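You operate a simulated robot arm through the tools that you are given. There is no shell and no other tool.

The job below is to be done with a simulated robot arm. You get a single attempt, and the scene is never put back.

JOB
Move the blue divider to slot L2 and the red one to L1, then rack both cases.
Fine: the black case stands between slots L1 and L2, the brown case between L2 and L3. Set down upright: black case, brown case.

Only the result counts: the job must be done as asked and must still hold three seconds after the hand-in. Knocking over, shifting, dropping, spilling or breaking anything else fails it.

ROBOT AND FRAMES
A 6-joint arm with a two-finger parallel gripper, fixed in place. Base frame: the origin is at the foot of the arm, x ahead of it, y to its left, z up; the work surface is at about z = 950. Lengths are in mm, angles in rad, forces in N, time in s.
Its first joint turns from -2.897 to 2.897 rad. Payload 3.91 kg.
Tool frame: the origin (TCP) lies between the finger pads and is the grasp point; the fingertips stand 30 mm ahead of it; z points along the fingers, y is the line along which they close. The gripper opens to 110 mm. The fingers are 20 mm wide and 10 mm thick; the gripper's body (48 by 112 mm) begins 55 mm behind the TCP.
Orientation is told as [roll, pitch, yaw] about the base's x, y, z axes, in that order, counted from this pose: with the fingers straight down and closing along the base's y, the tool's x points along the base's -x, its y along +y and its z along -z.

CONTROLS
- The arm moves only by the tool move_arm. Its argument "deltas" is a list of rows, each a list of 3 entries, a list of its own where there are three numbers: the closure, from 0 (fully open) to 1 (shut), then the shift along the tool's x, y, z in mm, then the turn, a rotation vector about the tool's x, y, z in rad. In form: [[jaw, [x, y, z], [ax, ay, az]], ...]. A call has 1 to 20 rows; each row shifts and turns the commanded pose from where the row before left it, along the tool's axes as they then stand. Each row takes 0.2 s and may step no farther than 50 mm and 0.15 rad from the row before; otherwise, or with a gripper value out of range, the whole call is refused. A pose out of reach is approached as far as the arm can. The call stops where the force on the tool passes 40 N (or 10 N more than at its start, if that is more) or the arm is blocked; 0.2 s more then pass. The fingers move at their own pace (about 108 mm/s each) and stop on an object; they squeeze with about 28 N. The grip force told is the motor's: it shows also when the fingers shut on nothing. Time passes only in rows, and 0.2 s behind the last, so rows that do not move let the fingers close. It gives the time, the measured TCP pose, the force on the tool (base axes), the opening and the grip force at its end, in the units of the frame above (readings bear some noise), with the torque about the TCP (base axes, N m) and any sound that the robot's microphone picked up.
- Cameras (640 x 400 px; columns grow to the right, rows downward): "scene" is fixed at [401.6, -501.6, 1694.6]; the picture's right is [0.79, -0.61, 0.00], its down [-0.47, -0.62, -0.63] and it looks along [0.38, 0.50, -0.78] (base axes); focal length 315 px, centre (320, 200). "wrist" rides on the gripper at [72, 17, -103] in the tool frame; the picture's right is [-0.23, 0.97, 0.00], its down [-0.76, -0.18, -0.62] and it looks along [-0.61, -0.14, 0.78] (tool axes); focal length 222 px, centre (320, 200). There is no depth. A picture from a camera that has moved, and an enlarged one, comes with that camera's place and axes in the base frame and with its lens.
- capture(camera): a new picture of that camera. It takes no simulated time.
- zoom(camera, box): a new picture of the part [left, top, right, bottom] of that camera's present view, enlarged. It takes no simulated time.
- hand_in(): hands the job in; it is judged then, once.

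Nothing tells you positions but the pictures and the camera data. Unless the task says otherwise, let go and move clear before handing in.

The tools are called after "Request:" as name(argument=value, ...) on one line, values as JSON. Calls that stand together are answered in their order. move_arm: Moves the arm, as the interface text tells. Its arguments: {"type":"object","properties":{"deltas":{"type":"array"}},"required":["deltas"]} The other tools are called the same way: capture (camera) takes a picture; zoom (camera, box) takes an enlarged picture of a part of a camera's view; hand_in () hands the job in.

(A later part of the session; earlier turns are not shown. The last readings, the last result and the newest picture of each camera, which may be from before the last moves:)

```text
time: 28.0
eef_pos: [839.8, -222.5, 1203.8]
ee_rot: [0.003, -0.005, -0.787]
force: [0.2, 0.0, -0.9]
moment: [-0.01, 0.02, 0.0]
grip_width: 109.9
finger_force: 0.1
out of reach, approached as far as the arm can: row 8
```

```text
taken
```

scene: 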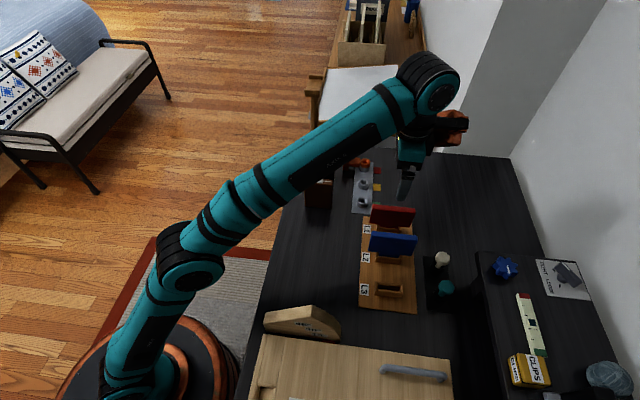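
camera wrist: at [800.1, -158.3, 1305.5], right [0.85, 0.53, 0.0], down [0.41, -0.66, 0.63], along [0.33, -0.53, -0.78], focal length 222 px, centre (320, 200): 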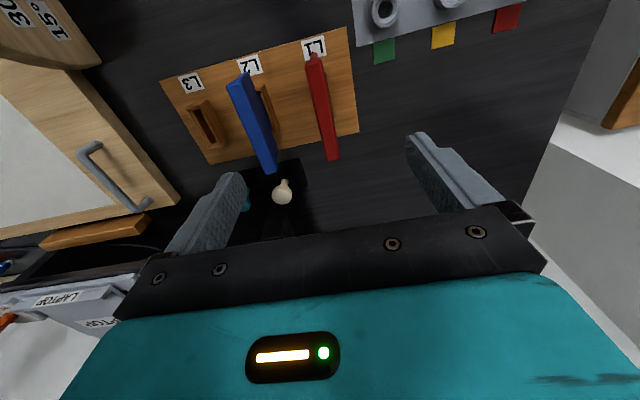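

Both dividers are where they belong: red in L1, blue in L2. Before moving over the cases I'll check their surroundings.

Request:
zoom(camera="scene", box=[270, 60, 410, 220])

Request:
move_arm(deltas=[[0, [40, 0, 5], [0, 0, 0]], [0, [40, 0, 0], [0, 0, 0]], [0, [40, 0, 0], [0, 0, 0]], [0, [40, 0, 0], [0, 0, 0]], [0, [40, 0, 0], [0, 0, 0]], [0, [40, 0, 0], [0, 0, 0]], [0, [0, 0, 0], [0, 0, 0]]])

Request:
capture(camera="wrist")

Request:
capture(camera="scene")

```text
2.50 times, centred on (340, 140) of scene
camera zoom: at [401.6, -501.6, 1694.6], right [0.79, -0.61, 0.0], down [-0.47, -0.62, -0.63], along [0.38, 0.5, -0.78], focal length 788 px, centre (270, 350)
```

zoom: 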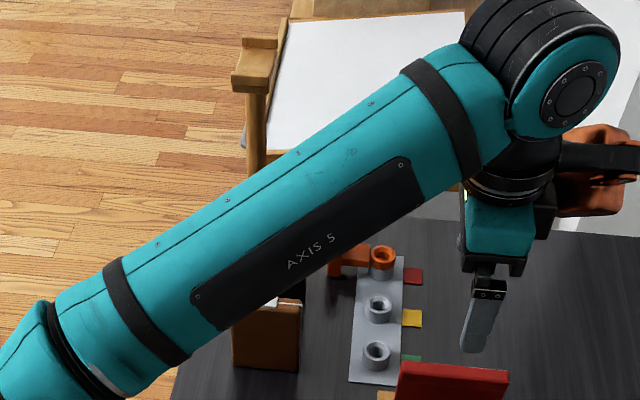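

```text
time: 29.6
eef_pos: [670.6, -54.5, 1197.9]
ee_rot: [0.0, 0.001, -0.786]
force: [0.2, 0.1, 0.4]
moment: [0.01, 0.03, 0.03]
grip_width: 110.1
finger_force: 0.0
```

```text
taken
camera wrist: at [631.9, 11.2, 1300.3], right [0.85, 0.53, 0.0], down [0.41, -0.66, 0.62], along [0.33, -0.53, -0.78], focal length 222 px, centre (320, 200)
```

wrist: 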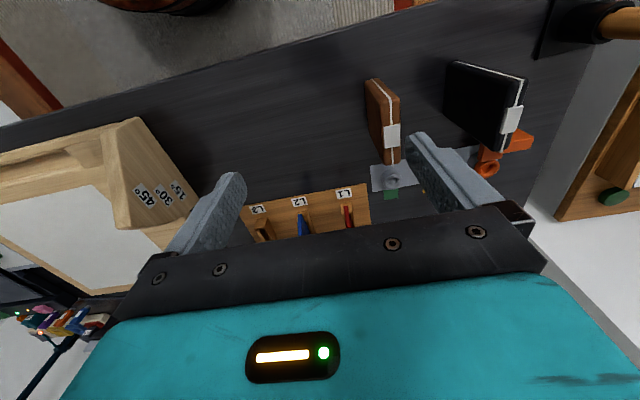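

```text
taken
```

scene: 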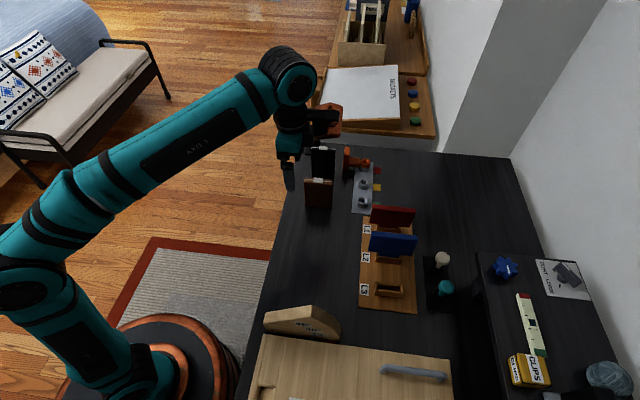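

A tall rod stands well behind the black case, near a = 511, b = 755, which leaves room. I'll move to where both cases can be seen from above.

Request:
move_arm(deltas=[[0, [-5, 40, 0], [0, 0, 0]], [0, [-5, 40, 0], [0, 0, 0]], [0, [-5, 45, 0], [0, 0, 0]], [0, [0, 0, 0], [0, 0, 0]]])

Request:
capture(camera="wrist")

Request:
zoom(camera="wrist", box=[220, 0, 420, 200])

Request:
zoom(camera="scene", box=[280, 120, 400, 220])

```text
time: 30.6
eef_pos: [769.3, 23.5, 1195.9]
ee_rot: [0.0, 0.001, -0.785]
force: [0.9, 0.1, 0.6]
moment: [-0.01, 0.0, 0.0]
grip_width: 109.8
finger_force: 0.2
```

```text
taken
camera wrist: at [730.9, 88.2, 1300.0], right [0.85, 0.53, 0.0], down [0.41, -0.66, 0.62], along [0.33, -0.53, -0.78], focal length 222 px, centre (320, 200)
```

wrist: 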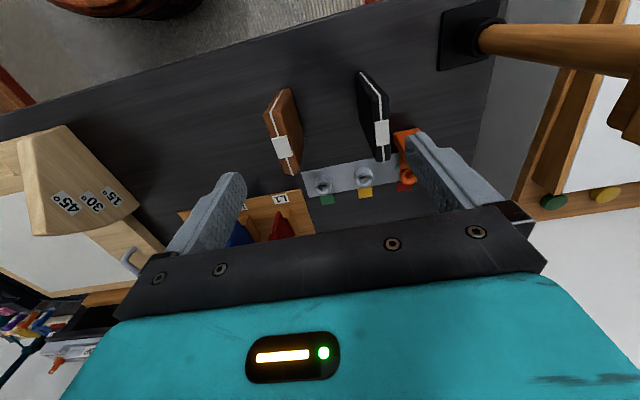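

```text
2.00 times, centred on (320, 100) of wrist
camera zoom: at [730.9, 88.2, 1300.0], right [0.85, 0.53, 0.0], down [0.41, -0.66, 0.62], along [0.33, -0.53, -0.78], focal length 444 px, centre (320, 400)
```

zoom: 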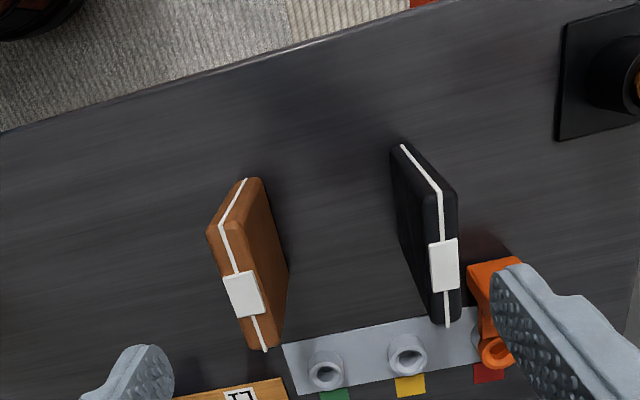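

```text
4.00 times, centred on (340, 170) of scene
camera zoom: at [401.6, -501.6, 1694.6], right [0.79, -0.61, 0.0], down [-0.47, -0.62, -0.63], along [0.38, 0.5, -0.78], focal length 1261 px, centre (240, 320)
```

zoom: 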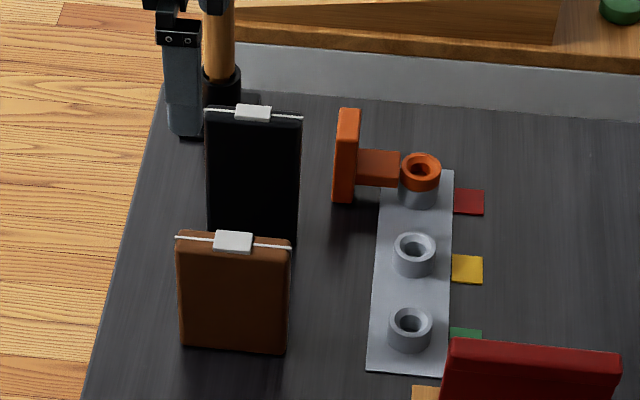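

Both cases are aligned with the board. Brown is at a 515–594, b about 510, top near 1058. Black is at a 520–594, b about 621, top near 1073. I'll zoom in to get their thickness and clearances.

Request:
zoom(camera="wrist", box=[255, 70, 345, 190])

Request:
zoom(camera="wrist", box=[335, 60, 435, 190])

Request:
zoom(camera="scene", box=[315, 140, 375, 215])

```text
3.33 times, centred on (300, 130) of wrist
camera zoom: at [730.9, 88.2, 1300.0], right [0.85, 0.53, 0.0], down [0.41, -0.66, 0.62], along [0.33, -0.53, -0.78], focal length 740 px, centre (387, 433)
```

zoom: 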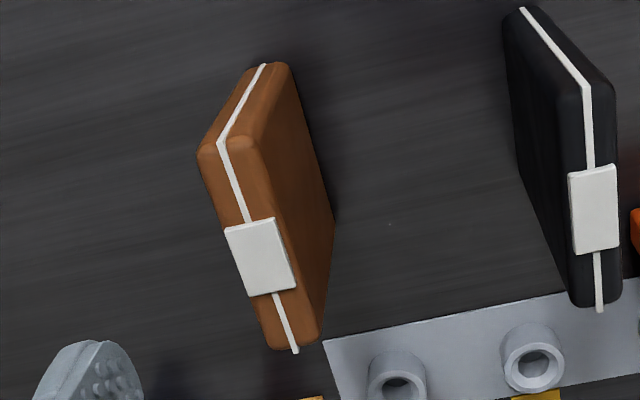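

```text
3.08 times, centred on (385, 125) of wrist
camera zoom: at [730.9, 88.2, 1300.0], right [0.85, 0.53, 0.0], down [0.41, -0.66, 0.62], along [0.33, -0.53, -0.78], focal length 684 px, centre (120, 431)
```

zoom: 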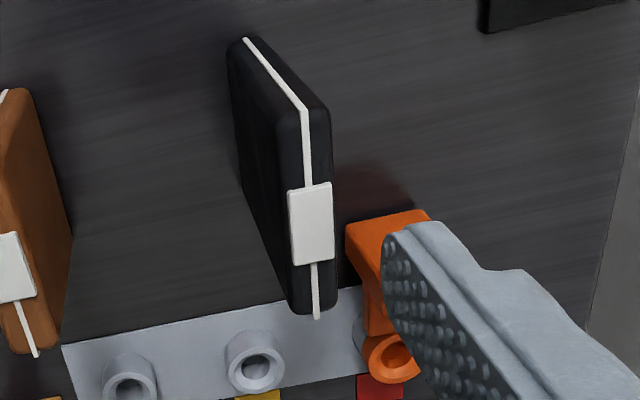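

```text
5.33 times, centred on (345, 178) of scene
camera zoom: at [401.6, -501.6, 1694.6], right [0.79, -0.61, 0.0], down [-0.47, -0.62, -0.63], along [0.38, 0.5, -0.78], focal length 1682 px, centre (187, 320)
```

zoom: 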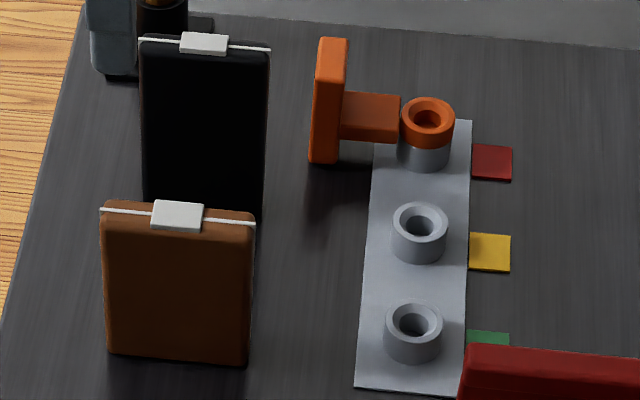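

Brown is about 21 mm thick and black about 18 mm, so I'll grip each across its thickness with the gripper at this yaw; there is room between the dividers for that. Brown goes first, so I'll move above it and check the centring.

Request:
move_arm(deltas=[[0, [-13, -25, 0], [0, 0, 0]], [0, [-14, -26, 0], [0, 0, 0]], [0, [0, 0, 35], [0, 0, 0]], [0, [0, 0, 35], [0, 0, 0]], [0, [0, 0, 0], [0, 0, 0]]])

Request:
capture(camera="wrist")

Request:
zoom(camera="wrist", box=[240, 0, 400, 200])

Request:
zoom(camera="scene", box=[280, 130, 380, 220])

```text
time: 31.8
eef_pos: [752.5, -31.1, 1127.5]
ee_rot: [0.0, 0.0, -0.784]
force: [-0.8, -0.3, -0.6]
moment: [0.03, 0.02, 0.02]
grip_width: 110.2
finger_force: 0.0
```

```text
taken
camera wrist: at [712.8, 34.0, 1230.4], right [0.85, 0.53, 0.0], down [0.41, -0.66, 0.62], along [0.33, -0.53, -0.78], focal length 222 px, centre (320, 200)
```

wrist: 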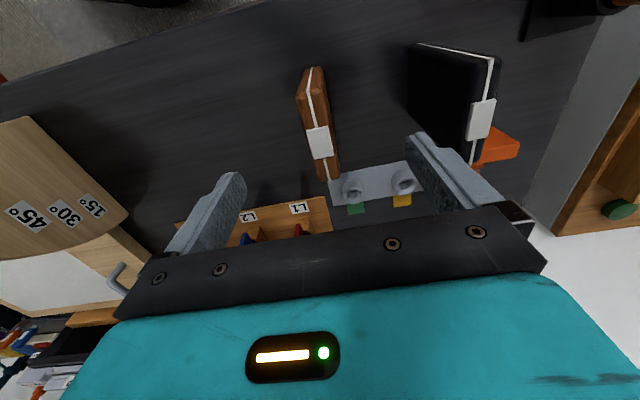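

```text
2.00 times, centred on (320, 100) of wrist
camera zoom: at [712.8, 34.0, 1230.4], right [0.85, 0.53, 0.0], down [0.41, -0.66, 0.62], along [0.33, -0.53, -0.78], focal length 444 px, centre (320, 400)
```

zoom: 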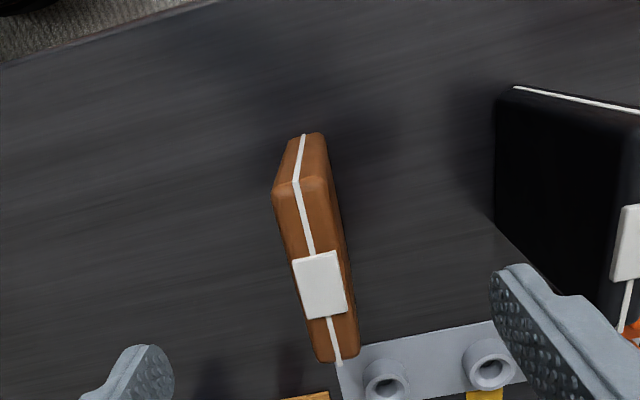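

```text
4.44 times, centred on (330, 175) of scene
camera zoom: at [401.6, -501.6, 1694.6], right [0.79, -0.61, 0.0], down [-0.47, -0.62, -0.63], along [0.38, 0.5, -0.78], focal length 1401 px, centre (276, 311)
```

zoom: 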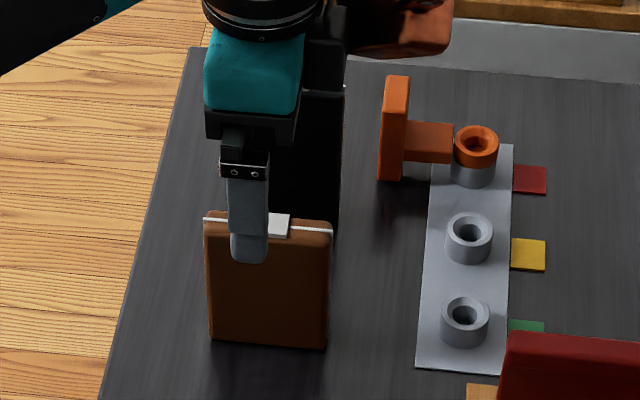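

The gripper is centred over brown to well under a millimetre. I'll descend to about 28 mm below its top and close.

Request:
move_arm(deltas=[[0, [-1, 0, 33], [0, 0, 0]], [0, [0, 0, 33], [0, 0, 0]], [0, [0, 0, 30], [0, 0, 0]], [0, [0, 0, 0], [0, 0, 0]], [0.6, [0, 0, 0], [0, 0, 0]], [1, [0, 0, 0], [0, 0, 0]], [1, [0, 0, 0], [0, 0, 0]], [1, [0, 0, 0], [0, 0, 0]], [1, [0, 0, 0], [0, 0, 0]]])

Request:
capture(camera="wrist")

Request:
zoom(camera="scene", box=[280, 130, 380, 220])

```text
time: 33.8
eef_pos: [751.8, -30.7, 1031.8]
ee_rot: [0.002, -0.001, -0.786]
force: [-0.2, 0.1, -0.6]
moment: [0.01, -0.02, -0.02]
grip_width: 21.6
finger_force: 28.1
```

```text
taken
camera wrist: at [713.7, 33.8, 1134.1], right [0.85, 0.53, 0.0], down [0.41, -0.66, 0.62], along [0.33, -0.53, -0.78], focal length 222 px, centre (320, 200)
```

wrist: 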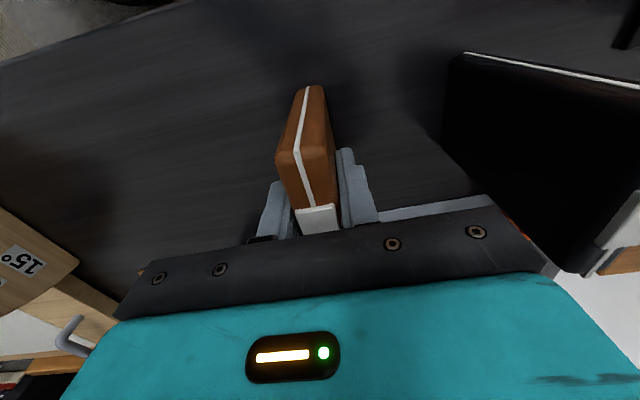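

```text
4.44 times, centred on (330, 175) of scene
camera zoom: at [401.6, -501.6, 1694.6], right [0.79, -0.61, 0.0], down [-0.47, -0.62, -0.63], along [0.38, 0.5, -0.78], focal length 1401 px, centre (276, 311)
```

zoom: 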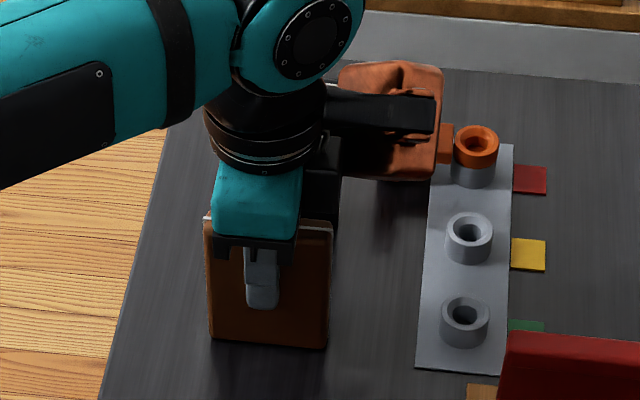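

Brown is gripped at 21.6 mm with no load. I'll lift it gently and check that it hangs straight.

Request:
move_arm(deltas=[[1, [0, 0, -5], [0, 0, 0]], [1, [0, 0, -10], [0, 0, 0]], [1, [0, 0, -20], [0, 0, 0]], [1, [0, 0, -30], [0, 0, 0]], [1, [0, 0, -30], [0, 0, 0]], [1, [0, 0, -30], [0, 0, 0]], [1, [0, 0, 0], [0, 0, 0]]])

Request:
capture(camera="wrist")

Request:
zoom(camera="scene", box=[270, 100, 400, 220])

```text
time: 35.4
eef_pos: [751.7, -31.5, 1155.8]
ee_rot: [0.0, 0.001, -0.786]
force: [-0.2, 0.0, -1.2]
moment: [0.0, 0.01, 0.01]
grip_width: 21.8
finger_force: 27.8
```

```text
taken
camera wrist: at [712.9, 32.7, 1259.3], right [0.85, 0.53, 0.0], down [0.41, -0.66, 0.62], along [0.33, -0.53, -0.78], focal length 222 px, centre (320, 200)
```

wrist: 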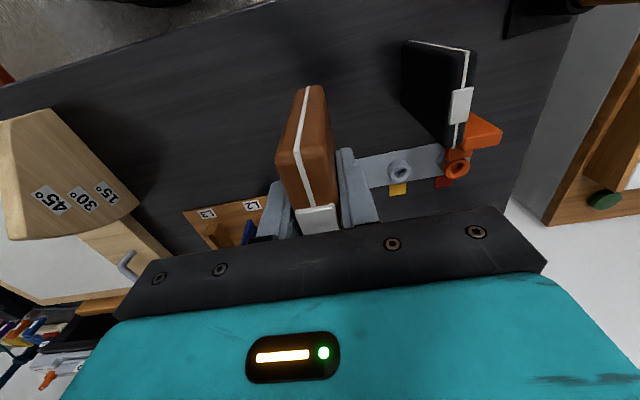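

```text
3.33 times, centred on (335, 160) of scene
camera zoom: at [401.6, -501.6, 1694.6], right [0.79, -0.61, 0.0], down [-0.47, -0.62, -0.63], along [0.38, 0.5, -0.78], focal length 1051 px, centre (270, 333)
```

zoom: 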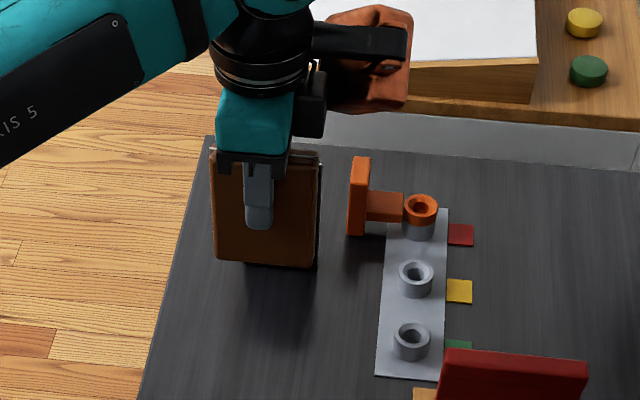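

Brown hangs straight, with its bottom near z = 1074. I'll carry it along the near side of the rack, then in over the gap between L2 and L3 (a = 757, b = 305.6).

Request:
move_arm(deltas=[[1, [0, -13, 0], [0, 0, 0]], [1, [0, -25, 0], [0, 0, 0]], [1, [0, -30, 0], [0, 0, 0]], [1, [0, -30, 0], [0, 0, 0]], [1, [0, -30, 0], [0, 0, 0]], [1, [0, -30, 0], [0, 0, 0]], [1, [0, -30, 0], [0, 0, 0]], [1, [0, -15.7, 0], [0, 0, 0]], [1, [-13, 0, 0], [0, 0, 0]], [1, [-25, 0, 0], [0, 0, 0]], [1, [-30, 0, 0], [0, 0, 0]], [1, [-30, 0, 0], [0, 0, 0]], [1, [-30, 0, 0], [0, 0, 0]], [1, [-30, 0, 0], [0, 0, 0]], [1, [-30, 0, 0], [0, 0, 0]], [1, [-15, 0, 0], [0, 0, 0]], [1, [0, 0, 0], [0, 0, 0]], [1, [0, 0, 0], [0, 0, 0]]])

Request:
capture(camera="wrist")

Request:
zoom(camera="wrist", box=[220, 0, 420, 200])

Request:
zoom(camera="scene", box=[340, 180, 450, 310])

```text
time: 39.2
eef_pos: [752.3, -318.1, 1155.8]
ee_rot: [0.0, 0.0, -0.785]
force: [-0.1, -0.1, -0.6]
moment: [0.0, 0.0, -0.05]
grip_width: 21.7
finger_force: 27.4
```

```text
taken
camera wrist: at [713.1, -254.1, 1259.0], right [0.85, 0.53, 0.0], down [0.41, -0.66, 0.62], along [0.33, -0.53, -0.78], focal length 222 px, centre (320, 200)
```

wrist: 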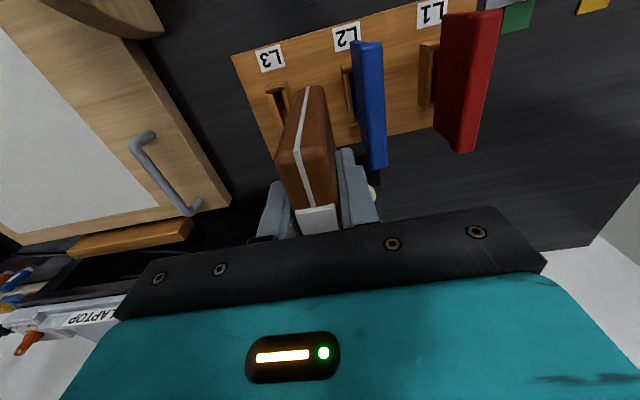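

```text
2.00 times, centred on (320, 100) of wrist
camera zoom: at [713.1, -254.1, 1259.0], right [0.85, 0.53, 0.0], down [0.41, -0.66, 0.62], along [0.33, -0.53, -0.78], focal length 444 px, centre (320, 400)
```

zoom: 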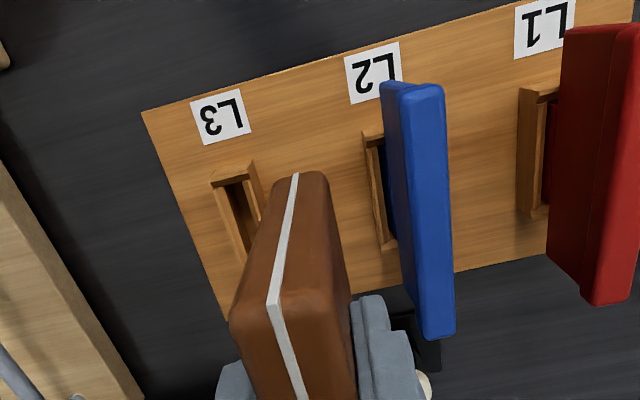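

```text
3.08 times, centred on (395, 245) of scene
camera zoom: at [401.6, -501.6, 1694.6], right [0.79, -0.61, 0.0], down [-0.47, -0.62, -0.63], along [0.38, 0.5, -0.78], focal length 970 px, centre (89, 62)
```

zoom: 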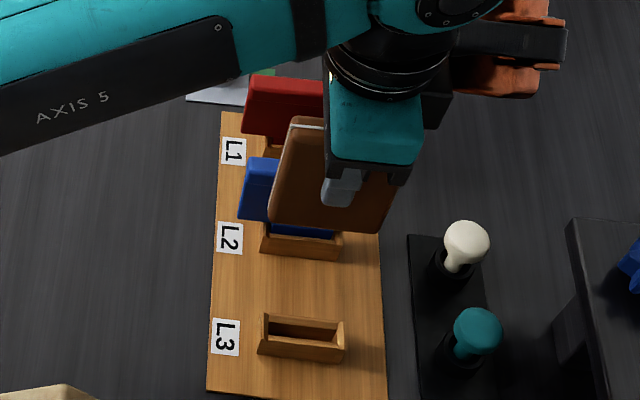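

Brown is over the middle of the L2–L3 gap. I'll lower it most of the way, then check before touching down.

Request:
move_arm(deltas=[[1, [0, -0.7, 20], [0, 0, 0]], [1, [0, 0, 25], [0, 0, 0]], [1, [0, 0, 25], [0, 0, 0]], [1, [0, 0, 20], [0, 0, 0]], [1, [0, 0, 10], [0, 0, 0]], [1, [0, 0, 0], [0, 0, 0]]])

Request:
zoom(camera="wrist", box=[220, 0, 420, 200])

Request:
zoom(camera="scene", box=[340, 200, 450, 320])

```text
time: 40.6
eef_pos: [750.7, -318.7, 1055.5]
ee_rot: [0.0, 0.001, -0.785]
force: [0.3, -0.2, -0.8]
moment: [0.03, -0.01, -0.01]
grip_width: 21.4
finger_force: 27.9
```

```text
2.00 times, centred on (320, 100) of wrist
camera zoom: at [712.6, -255.1, 1158.9], right [0.85, 0.53, 0.0], down [0.41, -0.66, 0.62], along [0.33, -0.53, -0.78], focal length 444 px, centre (320, 400)
```

zoom: 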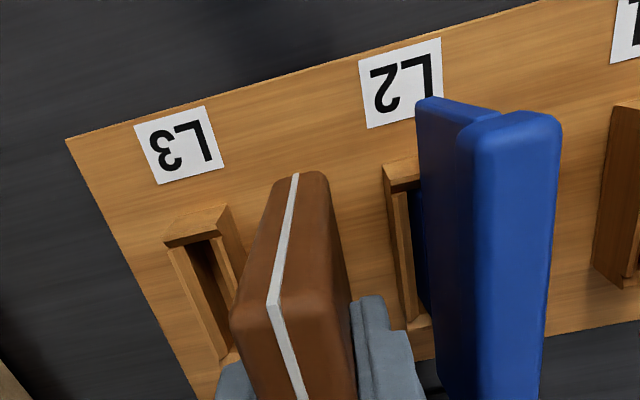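

```text
3.33 times, centred on (395, 260) of scene
camera zoom: at [401.6, -501.6, 1694.6], right [0.79, -0.61, 0.0], down [-0.47, -0.62, -0.63], along [0.38, 0.5, -0.78], focal length 1051 px, centre (70, 0)
```

zoom: 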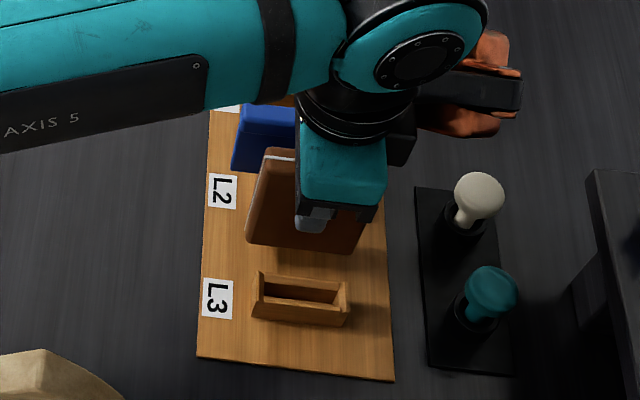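

Request:
move_arm(deltas=[[1, [0, 0, 4], [0, 0, 0]], [1, [0, 0, 4], [0, 0, 0]], [1, [0, 0, 3], [0, 0, 0]], [1, [0, 0, 0], [0, 0, 0]]])

Request:
zoom(camera="scene", box=[355, 220, 425, 290])

```text
time: 41.6
eef_pos: [752.0, -319.0, 1045.5]
ee_rot: [0.001, -0.001, -0.786]
force: [0.7, 0.0, -1.5]
moment: [0.02, -0.02, -0.02]
grip_width: 21.6
finger_force: 27.9
```

```text
5.71 times, centred on (390, 255) of scene
camera zoom: at [401.6, -501.6, 1694.6], right [0.79, -0.61, 0.0], down [-0.47, -0.62, -0.63], along [0.38, 0.5, -0.78], focal length 1802 px, centre (-80, -114)
```

zoom: 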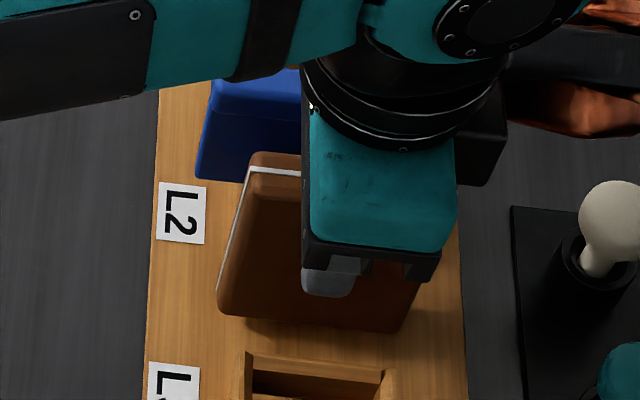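

Request:
move_arm(deltas=[[1, [0, 0, 2], [0, 0, 0]], [1, [0, 0, 0], [0, 0, 0]]])

Request:
move_arm(deltas=[[1, [0, 0, 1.5], [0, 0, 0]], [1, [0, 0, 0], [0, 0, 0]]])

Request:
move_arm(deltas=[[1, [0, 0, 1], [0, 0, 0]], [1, [0, 0, 0], [0, 0, 0]]])

```text
time: 42.2
eef_pos: [750.4, -318.4, 1043.2]
ee_rot: [0.0, 0.0, -0.785]
force: [0.5, 0.1, -0.6]
moment: [0.01, 0.02, -0.04]
grip_width: 21.7
finger_force: 27.7
```

```text
time: 42.8
eef_pos: [752.3, -318.6, 1042.0]
ee_rot: [0.001, 0.0, -0.785]
force: [0.3, 0.3, -1.1]
moment: [0.0, -0.03, -0.01]
grip_width: 21.8
finger_force: 28.0
```

```text
time: 43.4
eef_pos: [751.4, -319.4, 1039.7]
ee_rot: [0.001, 0.0, -0.786]
force: [-0.7, -0.4, -1.5]
moment: [-0.01, 0.01, -0.01]
grip_width: 21.8
finger_force: 28.3
```

Request:
move_arm(deltas=[[1, [0, 0, 1], [0, 0, 0]], [1, [0, 0, 0], [0, 0, 0]]])

Request:
zoom(camera="scene", box=[355, 220, 425, 290])

```text
time: 44.0
eef_pos: [751.6, -318.5, 1040.3]
ee_rot: [0.0, -0.001, -0.784]
force: [-0.4, -0.3, 0.0]
moment: [-0.02, 0.01, 0.02]
grip_width: 22.0
finger_force: 28.1
```

```text
5.71 times, centred on (390, 255) of scene
camera zoom: at [401.6, -501.6, 1694.6], right [0.79, -0.61, 0.0], down [-0.47, -0.62, -0.63], along [0.38, 0.5, -0.78], focal length 1802 px, centre (-80, -114)
```

zoom: 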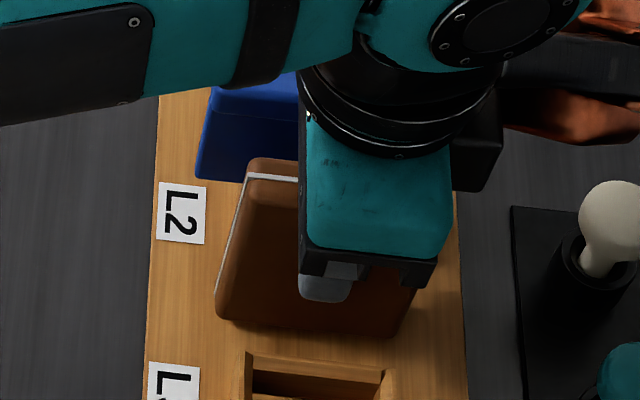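

Request:
move_arm(deltas=[[1, [0, 0, 1], [0, 0, 0]], [1, [0, 0, 0], [0, 0, 0]]])

```text
time: 44.6
eef_pos: [751.8, -318.6, 1038.8]
ee_rot: [-0.001, -0.001, -0.785]
force: [-1.2, 0.1, -2.5]
moment: [-0.01, 0.0, 0.03]
grip_width: 21.9
finger_force: 28.4
```

Request:
move_arm(deltas=[[1, [0, 0, 1], [0, 0, 0]], [1, [0, 0, 0], [0, 0, 0]]])

```text
time: 45.2
eef_pos: [752.6, -318.8, 1036.9]
ee_rot: [0.0, 0.001, -0.785]
force: [0.0, -0.6, -1.5]
moment: [0.0, 0.02, -0.02]
grip_width: 21.8
finger_force: 28.5
```

Request:
move_arm(deltas=[[1, [0, 0, 0.8], [0, 0, 0]], [1, [0, 0, 0], [0, 0, 0]]])

```text
time: 45.8
eef_pos: [751.8, -318.6, 1036.3]
ee_rot: [-0.001, 0.001, -0.786]
force: [-0.3, -0.2, -1.7]
moment: [0.01, -0.01, 0.02]
grip_width: 21.6
finger_force: 27.7
```

Request:
move_arm(deltas=[[1, [0, 0, 0.8], [0, 0, 0]], [1, [0, 0, 0], [0, 0, 0]]])

```text
time: 46.4
eef_pos: [751.1, -318.4, 1034.7]
ee_rot: [0.0, 0.001, -0.785]
force: [-0.3, -0.1, -1.3]
moment: [0.01, -0.02, -0.01]
grip_width: 21.6
finger_force: 27.7
```

Request:
move_arm(deltas=[[1, [0, 0, 0.8], [0, 0, 0]], [1, [0, 0, 0], [0, 0, 0]]])

Request:
zoom(camera="scene", box=[355, 220, 425, 290])

```text
time: 47.0
eef_pos: [752.5, -320.0, 1035.6]
ee_rot: [0.0, 0.0, -0.784]
force: [1.4, -0.2, -0.6]
moment: [-0.05, -0.08, 0.01]
grip_width: 21.6
finger_force: 27.3
```

```text
5.71 times, centred on (390, 255) of scene
camera zoom: at [401.6, -501.6, 1694.6], right [0.79, -0.61, 0.0], down [-0.47, -0.62, -0.63], along [0.38, 0.5, -0.78], focal length 1802 px, centre (-80, -114)
```

zoom: 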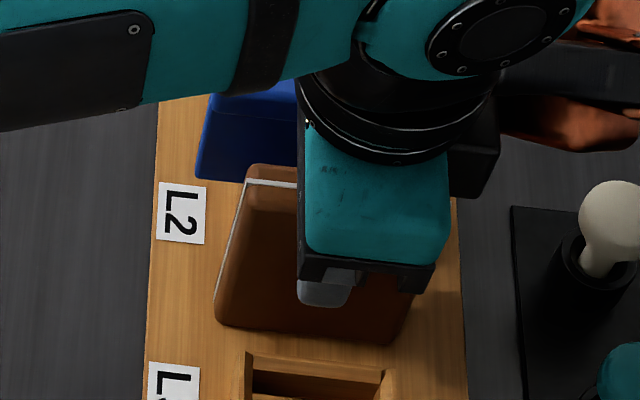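

Request:
move_arm(deltas=[[1, [0, 0, 0.6], [0, 0, 0]], [1, [0, 0, 0], [0, 0, 0]]])

```text
time: 47.6
eef_pos: [751.3, -318.6, 1033.9]
ee_rot: [0.001, -0.001, -0.786]
force: [0.6, -0.5, 3.8]
moment: [0.03, -0.05, -0.01]
grip_width: 21.6
finger_force: 28.1
```

Contact: the force rose to about 4 N, so brown's base is on the board. I'll open a little (about 36 mm) and rise straight up.

Request:
move_arm(deltas=[[0.78, [0, 0, 0], [0, 0, 0]], [0.7, [0, 0, 0], [0, 0, 0]], [0.67, [0, 0, 0], [0, 0, 0]], [0.67, [0, 0, 0], [0, 0, 0]]])

Request:
zoom(camera="wrist", box=[220, 0, 420, 200])

Request:
zoom(camera="scene", box=[355, 220, 425, 290])

```text
time: 48.6
eef_pos: [751.4, -318.5, 1034.7]
ee_rot: [0.0, -0.001, -0.786]
force: [-0.2, 0.6, -0.2]
moment: [-0.02, 0.01, -0.01]
grip_width: 36.2
finger_force: 0.1
```

```text
2.00 times, centred on (320, 100) of wrist
camera zoom: at [712.7, -254.9, 1137.8], right [0.85, 0.53, 0.0], down [0.41, -0.66, 0.62], along [0.33, -0.53, -0.78], focal length 444 px, centre (320, 400)
```

zoom: 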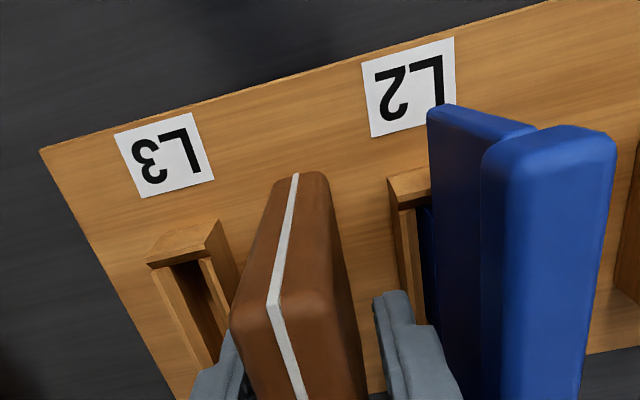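

```text
5.71 times, centred on (390, 255) of scene
camera zoom: at [401.6, -501.6, 1694.6], right [0.79, -0.61, 0.0], down [-0.47, -0.62, -0.63], along [0.38, 0.5, -0.78], focal length 1802 px, centre (-80, -114)
```

zoom: 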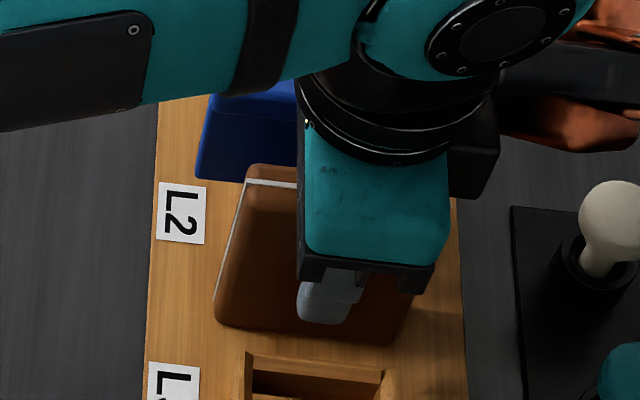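

Brown stands free with the fingers clear on both sides. I'll rise.

Request:
move_arm(deltas=[[0.67, [0, 0, -10], [0, 0, 0]], [0.67, [0, 0, -25], [0, 0, 0]], [0.67, [0, 0, -35], [0, 0, 0]], [0.67, [0, 0, -40], [0, 0, 0]], [0.5, [0, 0, -30], [0, 0, 0]], [0.3, [0, 0, 0], [0, 0, 0]]])

Request:
zoom(camera="wrist", box=[220, 0, 420, 200])

Request:
zoom(camera="scene", box=[340, 190, 450, 310])

```text
time: 50.0
eef_pos: [750.2, -318.9, 1175.8]
ee_rot: [-0.001, 0.0, -0.785]
force: [0.4, -0.4, -0.2]
moment: [-0.04, -0.02, -0.03]
grip_width: 77.1
finger_force: 0.0
```

```text
2.00 times, centred on (320, 100) of wrist
camera zoom: at [711.9, -255.3, 1277.9], right [0.85, 0.53, 0.0], down [0.41, -0.66, 0.62], along [0.33, -0.53, -0.78], focal length 444 px, centre (320, 400)
```

zoom: 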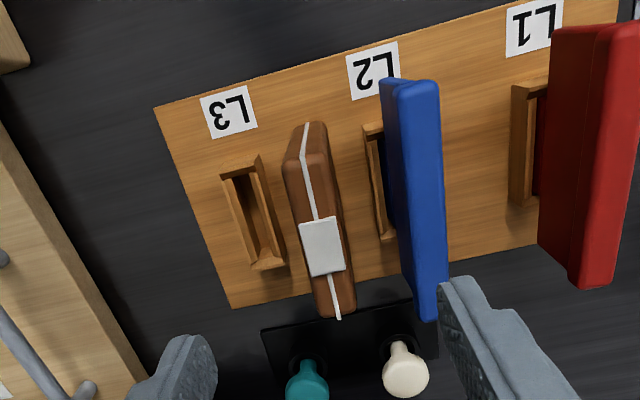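

```text
3.33 times, centred on (395, 250) of scene
camera zoom: at [401.6, -501.6, 1694.6], right [0.79, -0.61, 0.0], down [-0.47, -0.62, -0.63], along [0.38, 0.5, -0.78], focal length 1051 px, centre (70, 33)
```

zoom: 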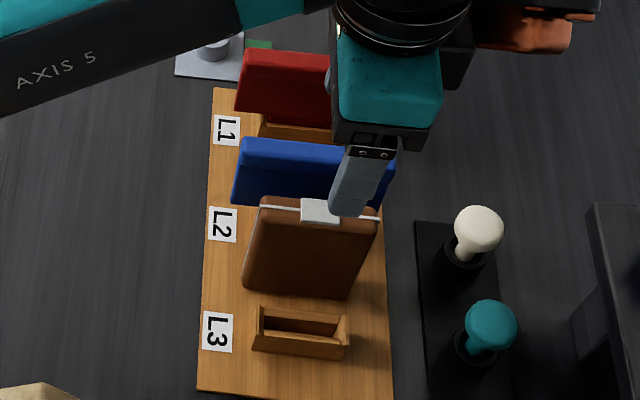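

Brown is upright between L2 and L3. Next I'll go above the black case, near a = 556, b = 621.

Request:
move_arm(deltas=[[0.1, [40, 0, 0], [0, 0, 0]], [0, [40, 0, 0], [0, 0, 0]], [0, [40, 0, 0], [0, 0, 0]], [0, [40, 0, 0], [0, 0, 0]], [0, [40, 0, 0], [0, 0, 0]], [0, [0, 45, 0], [0, 0, 0]], [0, [0, 45, 0], [0, 0, 0]], [0, [0, 45, 0], [0, 0, 0]], [0, [0, 45, 0], [0, 0, 0]], [0, [0, 45, 0], [0, 0, 0]], [0, [0, 45, 0], [0, 0, 0]], [0, [0, 45, 0], [0, 0, 0]], [0, [0, 0, 0], [0, 0, 0]], [0, [0, 0, 0], [0, 0, 0]]])

Request:
capture(camera="wrist")

Request:
zoom(camera="wrist", box=[220, 0, 420, 200])

Request:
zoom(camera="scene", box=[270, 80, 400, 220])

```text
time: 53.0
eef_pos: [831.8, 43.8, 1172.5]
ee_rot: [0.001, 0.0, -0.786]
force: [0.6, -0.7, 0.1]
moment: [0.0, 0.01, -0.01]
grip_width: 109.9
finger_force: 0.1
```

```text
taken
camera wrist: at [793.5, 109.3, 1276.3], right [0.85, 0.53, 0.0], down [0.41, -0.66, 0.62], along [0.33, -0.53, -0.78], focal length 222 px, centre (320, 200)
```

wrist: 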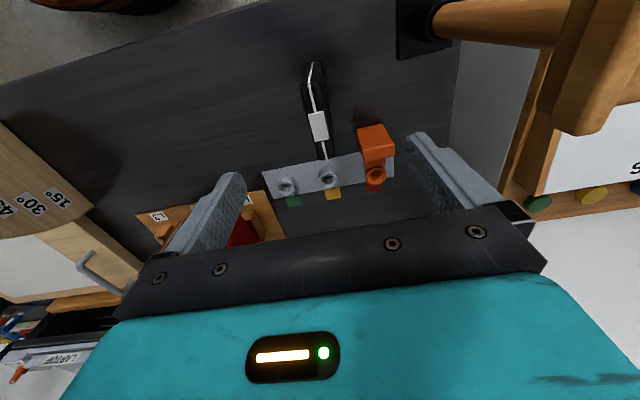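

```text
2.00 times, centred on (320, 100) of wrist
camera zoom: at [793.5, 109.3, 1276.3], right [0.85, 0.53, 0.0], down [0.41, -0.66, 0.62], along [0.33, -0.53, -0.78], focal length 444 px, centre (320, 400)
```

zoom: 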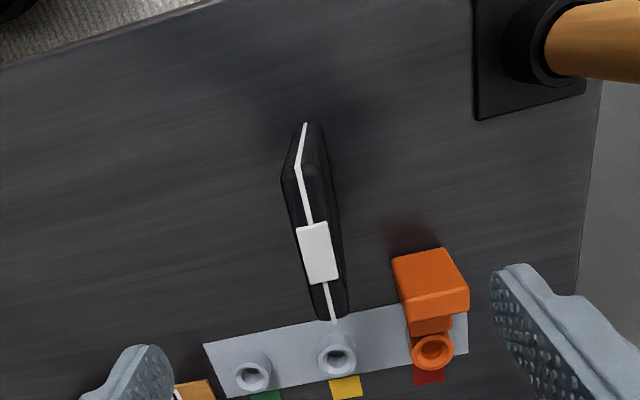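

```text
2.86 times, centred on (335, 150) of scene
camera zoom: at [401.6, -501.6, 1694.6], right [0.79, -0.61, 0.0], down [-0.47, -0.62, -0.63], along [0.38, 0.5, -0.78], focal length 901 px, centre (277, 343)
```

zoom: 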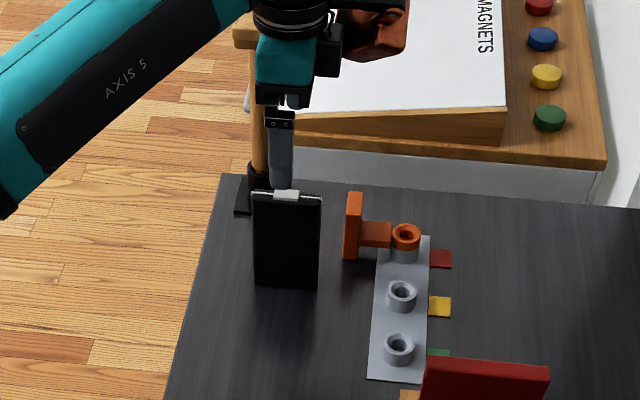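

The gripper is centred over black to about 1 mm, and the orange handle is some 29 mm clear of the finger path. I'll narrow the jaws, trim the centring, descend part way and recheck.

Request:
move_arm(deltas=[[0.3, [0, -1, 0], [0, 0, 0]], [0.36, [0, 0, 25], [0, 0, 0]], [0.36, [0, 0, 25], [0, 0, 0]], [0.36, [0, 0, 0], [0, 0, 0]]])

Request:
zoom(camera="wrist", box=[220, 0, 420, 200])

Request:
zoom(camera="scene", box=[280, 100, 390, 220])

```text
time: 54.0
eef_pos: [831.8, 43.5, 1123.8]
ee_rot: [-0.001, 0.001, -0.786]
force: [0.3, -0.8, -0.2]
moment: [-0.02, -0.02, 0.01]
grip_width: 70.3
finger_force: 0.1
```

```text
2.00 times, centred on (320, 100) of wrist
camera zoom: at [792.8, 108.5, 1226.8], right [0.85, 0.53, 0.0], down [0.41, -0.66, 0.62], along [0.33, -0.53, -0.78], focal length 444 px, centre (320, 400)
```

zoom: 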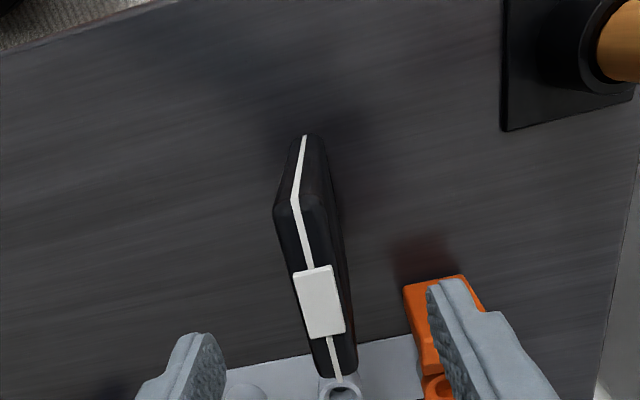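

```text
3.33 times, centred on (335, 160) of scene
camera zoom: at [401.6, -501.6, 1694.6], right [0.79, -0.61, 0.0], down [-0.47, -0.62, -0.63], along [0.38, 0.5, -0.78], focal length 1051 px, centre (270, 333)
```

zoom: 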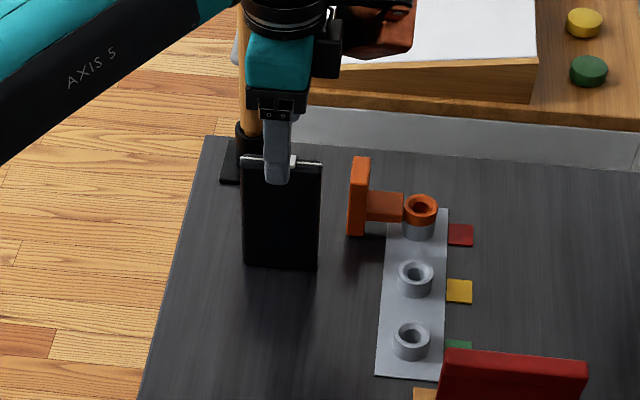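

Request:
move_arm(deltas=[[0.36, [0, -0.8, 25], [0, 0, 0]], [0.36, [-1, 0, 25], [0, 0, 0]], [0.36, [0, 0, 25], [0, 0, 0]], [0.36, [0, 0, 0], [0, 0, 0]]])

Request:
zoom(camera="wrist", box=[220, 40, 420, 240])

Request:
zoom(camera="scene", box=[280, 100, 390, 220])

```text
time: 55.0
eef_pos: [832.6, 43.2, 1048.6]
ee_rot: [-0.001, -0.001, -0.785]
force: [-0.8, 0.0, 0.0]
moment: [-0.01, -0.02, 0.01]
grip_width: 70.4
finger_force: 0.0
```

```text
2.00 times, centred on (320, 140) of wrist
camera zoom: at [793.4, 107.3, 1151.9], right [0.85, 0.53, 0.0], down [0.41, -0.66, 0.62], along [0.33, -0.53, -0.78], focal length 444 px, centre (320, 320)
```

zoom: 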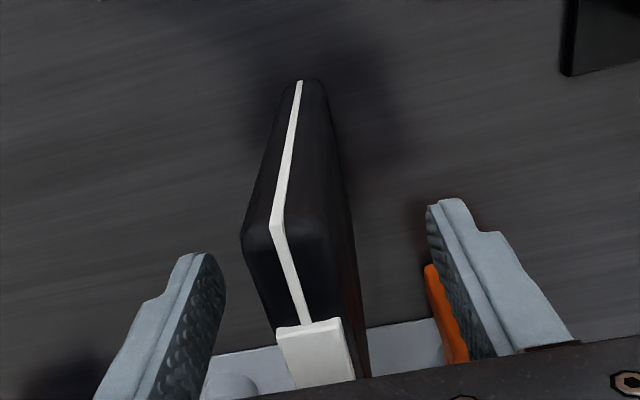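

```text
3.33 times, centred on (335, 160) of scene
camera zoom: at [401.6, -501.6, 1694.6], right [0.79, -0.61, 0.0], down [-0.47, -0.62, -0.63], along [0.38, 0.5, -0.78], focal length 1051 px, centre (270, 333)
```

zoom: 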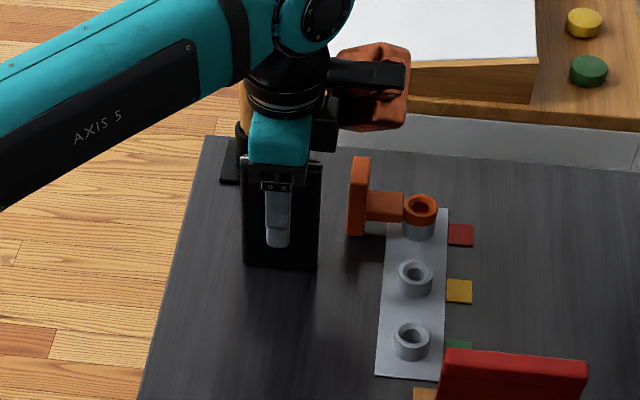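

The fingers straddle the black case with room on both sides. I'll close on it.

Request:
move_arm(deltas=[[0.7, [0, 0, 0], [0, 0, 0]], [1, [0, 0, 0], [0, 0, 0]], [1, [0, 0, 0], [0, 0, 0]], [1, [0, 0, 0], [0, 0, 0]], [1, [0, 0, 0], [0, 0, 0]]])

Request:
zoom(camera="wrist", box=[220, 40, 420, 240])

```text
time: 56.2
eef_pos: [833.1, 42.1, 1049.0]
ee_rot: [-0.001, 0.0, -0.785]
force: [-0.4, 0.1, 0.1]
moment: [0.03, -0.02, -0.01]
grip_width: 17.9
finger_force: 27.7
```

```text
2.00 times, centred on (320, 140) of wrist
camera zoom: at [793.4, 107.3, 1152.1], right [0.85, 0.53, 0.0], down [0.41, -0.66, 0.62], along [0.33, -0.53, -0.78], focal length 444 px, centre (320, 320)
```

zoom: 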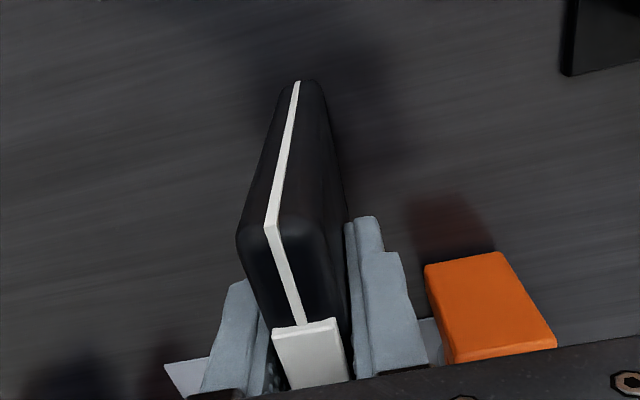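

Black is gripped at 17.9 mm. I'll lift it gently.

Request:
move_arm(deltas=[[1, [0, 0, -5], [0, 0, 0]], [1, [0, 0, -10], [0, 0, 0]], [1, [0, 0, -20], [0, 0, 0]], [1, [0, 0, -30], [0, 0, 0]], [1, [0, 0, -30], [0, 0, 0]], [1, [0, 0, -25], [0, 0, 0]], [1, [0, 0, -10], [0, 0, 0]], [1, [0, 0, 0], [0, 0, 0]]])

Request:
capture(camera="wrist")

Request:
zoom(camera="scene", box=[270, 80, 400, 220])

```text
time: 58.0
eef_pos: [833.9, 42.7, 1179.8]
ee_rot: [-0.001, 0.001, -0.785]
force: [-0.2, -0.1, -1.6]
moment: [-0.03, -0.01, -0.01]
grip_width: 17.7
finger_force: 28.0
```

```text
taken
camera wrist: at [793.8, 106.6, 1282.8], right [0.85, 0.53, 0.0], down [0.41, -0.66, 0.62], along [0.33, -0.53, -0.78], focal length 222 px, centre (320, 200)
```

wrist: 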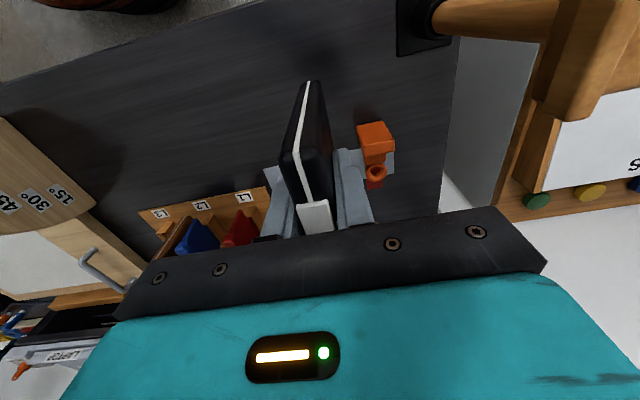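

```text
2.86 times, centred on (335, 150) of scene
camera zoom: at [401.6, -501.6, 1694.6], right [0.79, -0.61, 0.0], down [-0.47, -0.62, -0.63], along [0.38, 0.5, -0.78], focal length 901 px, centre (277, 343)
```

zoom: 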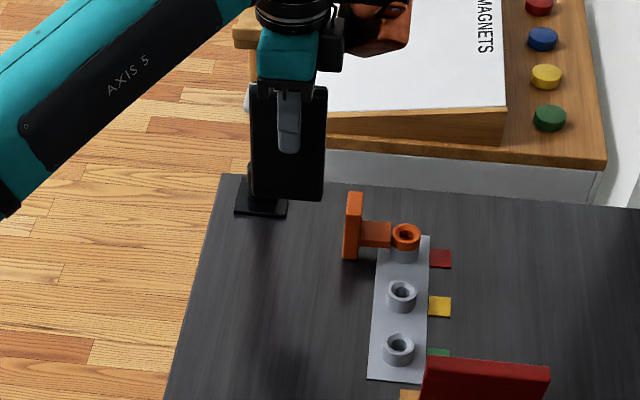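

Black hangs straight. I'll carry it along the near side and into line over the L1–L2 gap (a = 757, b = 395).

Request:
move_arm(deltas=[[1, [0, -13, 0], [0, 0, 0]], [1, [0, -25, 0], [0, 0, 0]], [1, [0, -30, 0], [0, 0, 0]], [1, [0, -30, 0], [0, 0, 0]], [1, [0, -30, 0], [0, 0, 0]], [1, [0, -30, 0], [0, 0, 0]], [1, [0, -30, 0], [0, 0, 0]], [1, [0, -25, 0], [0, 0, 0]], [1, [0, -10.9, 0], [0, 0, 0]], [1, [-13, 0, 0], [0, 0, 0]], [1, [-25, 0, 0], [0, 0, 0]], [1, [-30, 0, 0], [0, 0, 0]], [1, [-30, 0, 0], [0, 0, 0]], [1, [-30, 0, 0], [0, 0, 0]], [1, [-30, 0, 0], [0, 0, 0]], [1, [-25, 0, 0], [0, 0, 0]], [1, [-15, 0, 0], [0, 0, 0]], [1, [0, 0, 0], [0, 0, 0]], [1, [0, 0, 0], [0, 0, 0]]])

Request:
capture(camera="wrist")

Request:
zoom(camera="wrist", box=[220, 0, 420, 200])

Request:
zoom(camera="scene", box=[340, 170, 450, 310])

```text
time: 62.0
eef_pos: [816.0, -254.5, 1178.4]
ee_rot: [0.0, 0.0, -0.786]
force: [-0.1, -0.5, -1.7]
moment: [0.0, -0.03, 0.01]
grip_width: 17.7
finger_force: 28.4
```

```text
taken
camera wrist: at [775.8, -190.5, 1282.5], right [0.85, 0.53, 0.0], down [0.41, -0.66, 0.62], along [0.33, -0.53, -0.78], focal length 222 px, centre (320, 200)
```

wrist: 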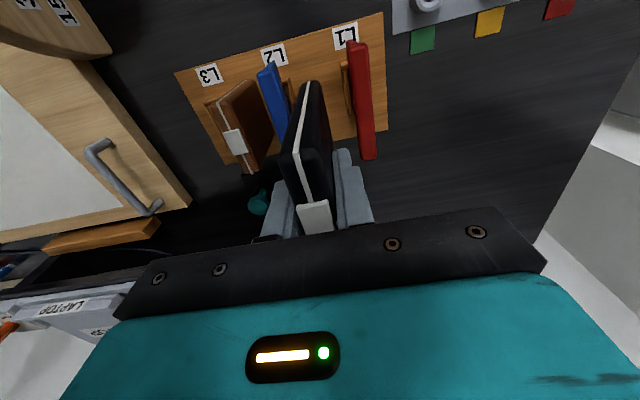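

```text
2.00 times, centred on (320, 100) of wrist
camera zoom: at [775.8, -190.5, 1282.5], right [0.85, 0.53, 0.0], down [0.41, -0.66, 0.62], along [0.33, -0.53, -0.78], focal length 444 px, centre (320, 400)
```

zoom: 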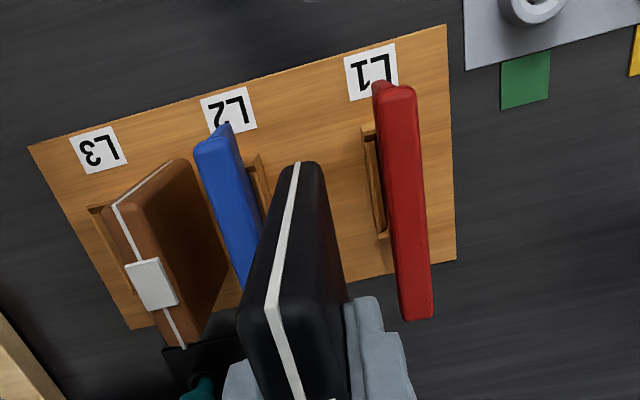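

```text
2.86 times, centred on (395, 240) of scene
camera zoom: at [401.6, -501.6, 1694.6], right [0.79, -0.61, 0.0], down [-0.47, -0.62, -0.63], along [0.38, 0.5, -0.78], focal length 901 px, centre (106, 86)
```

zoom: 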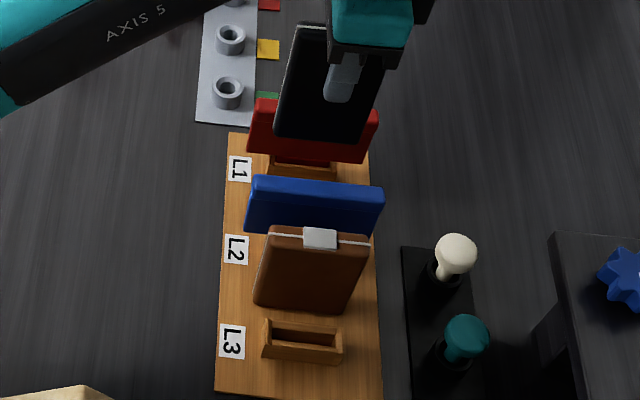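

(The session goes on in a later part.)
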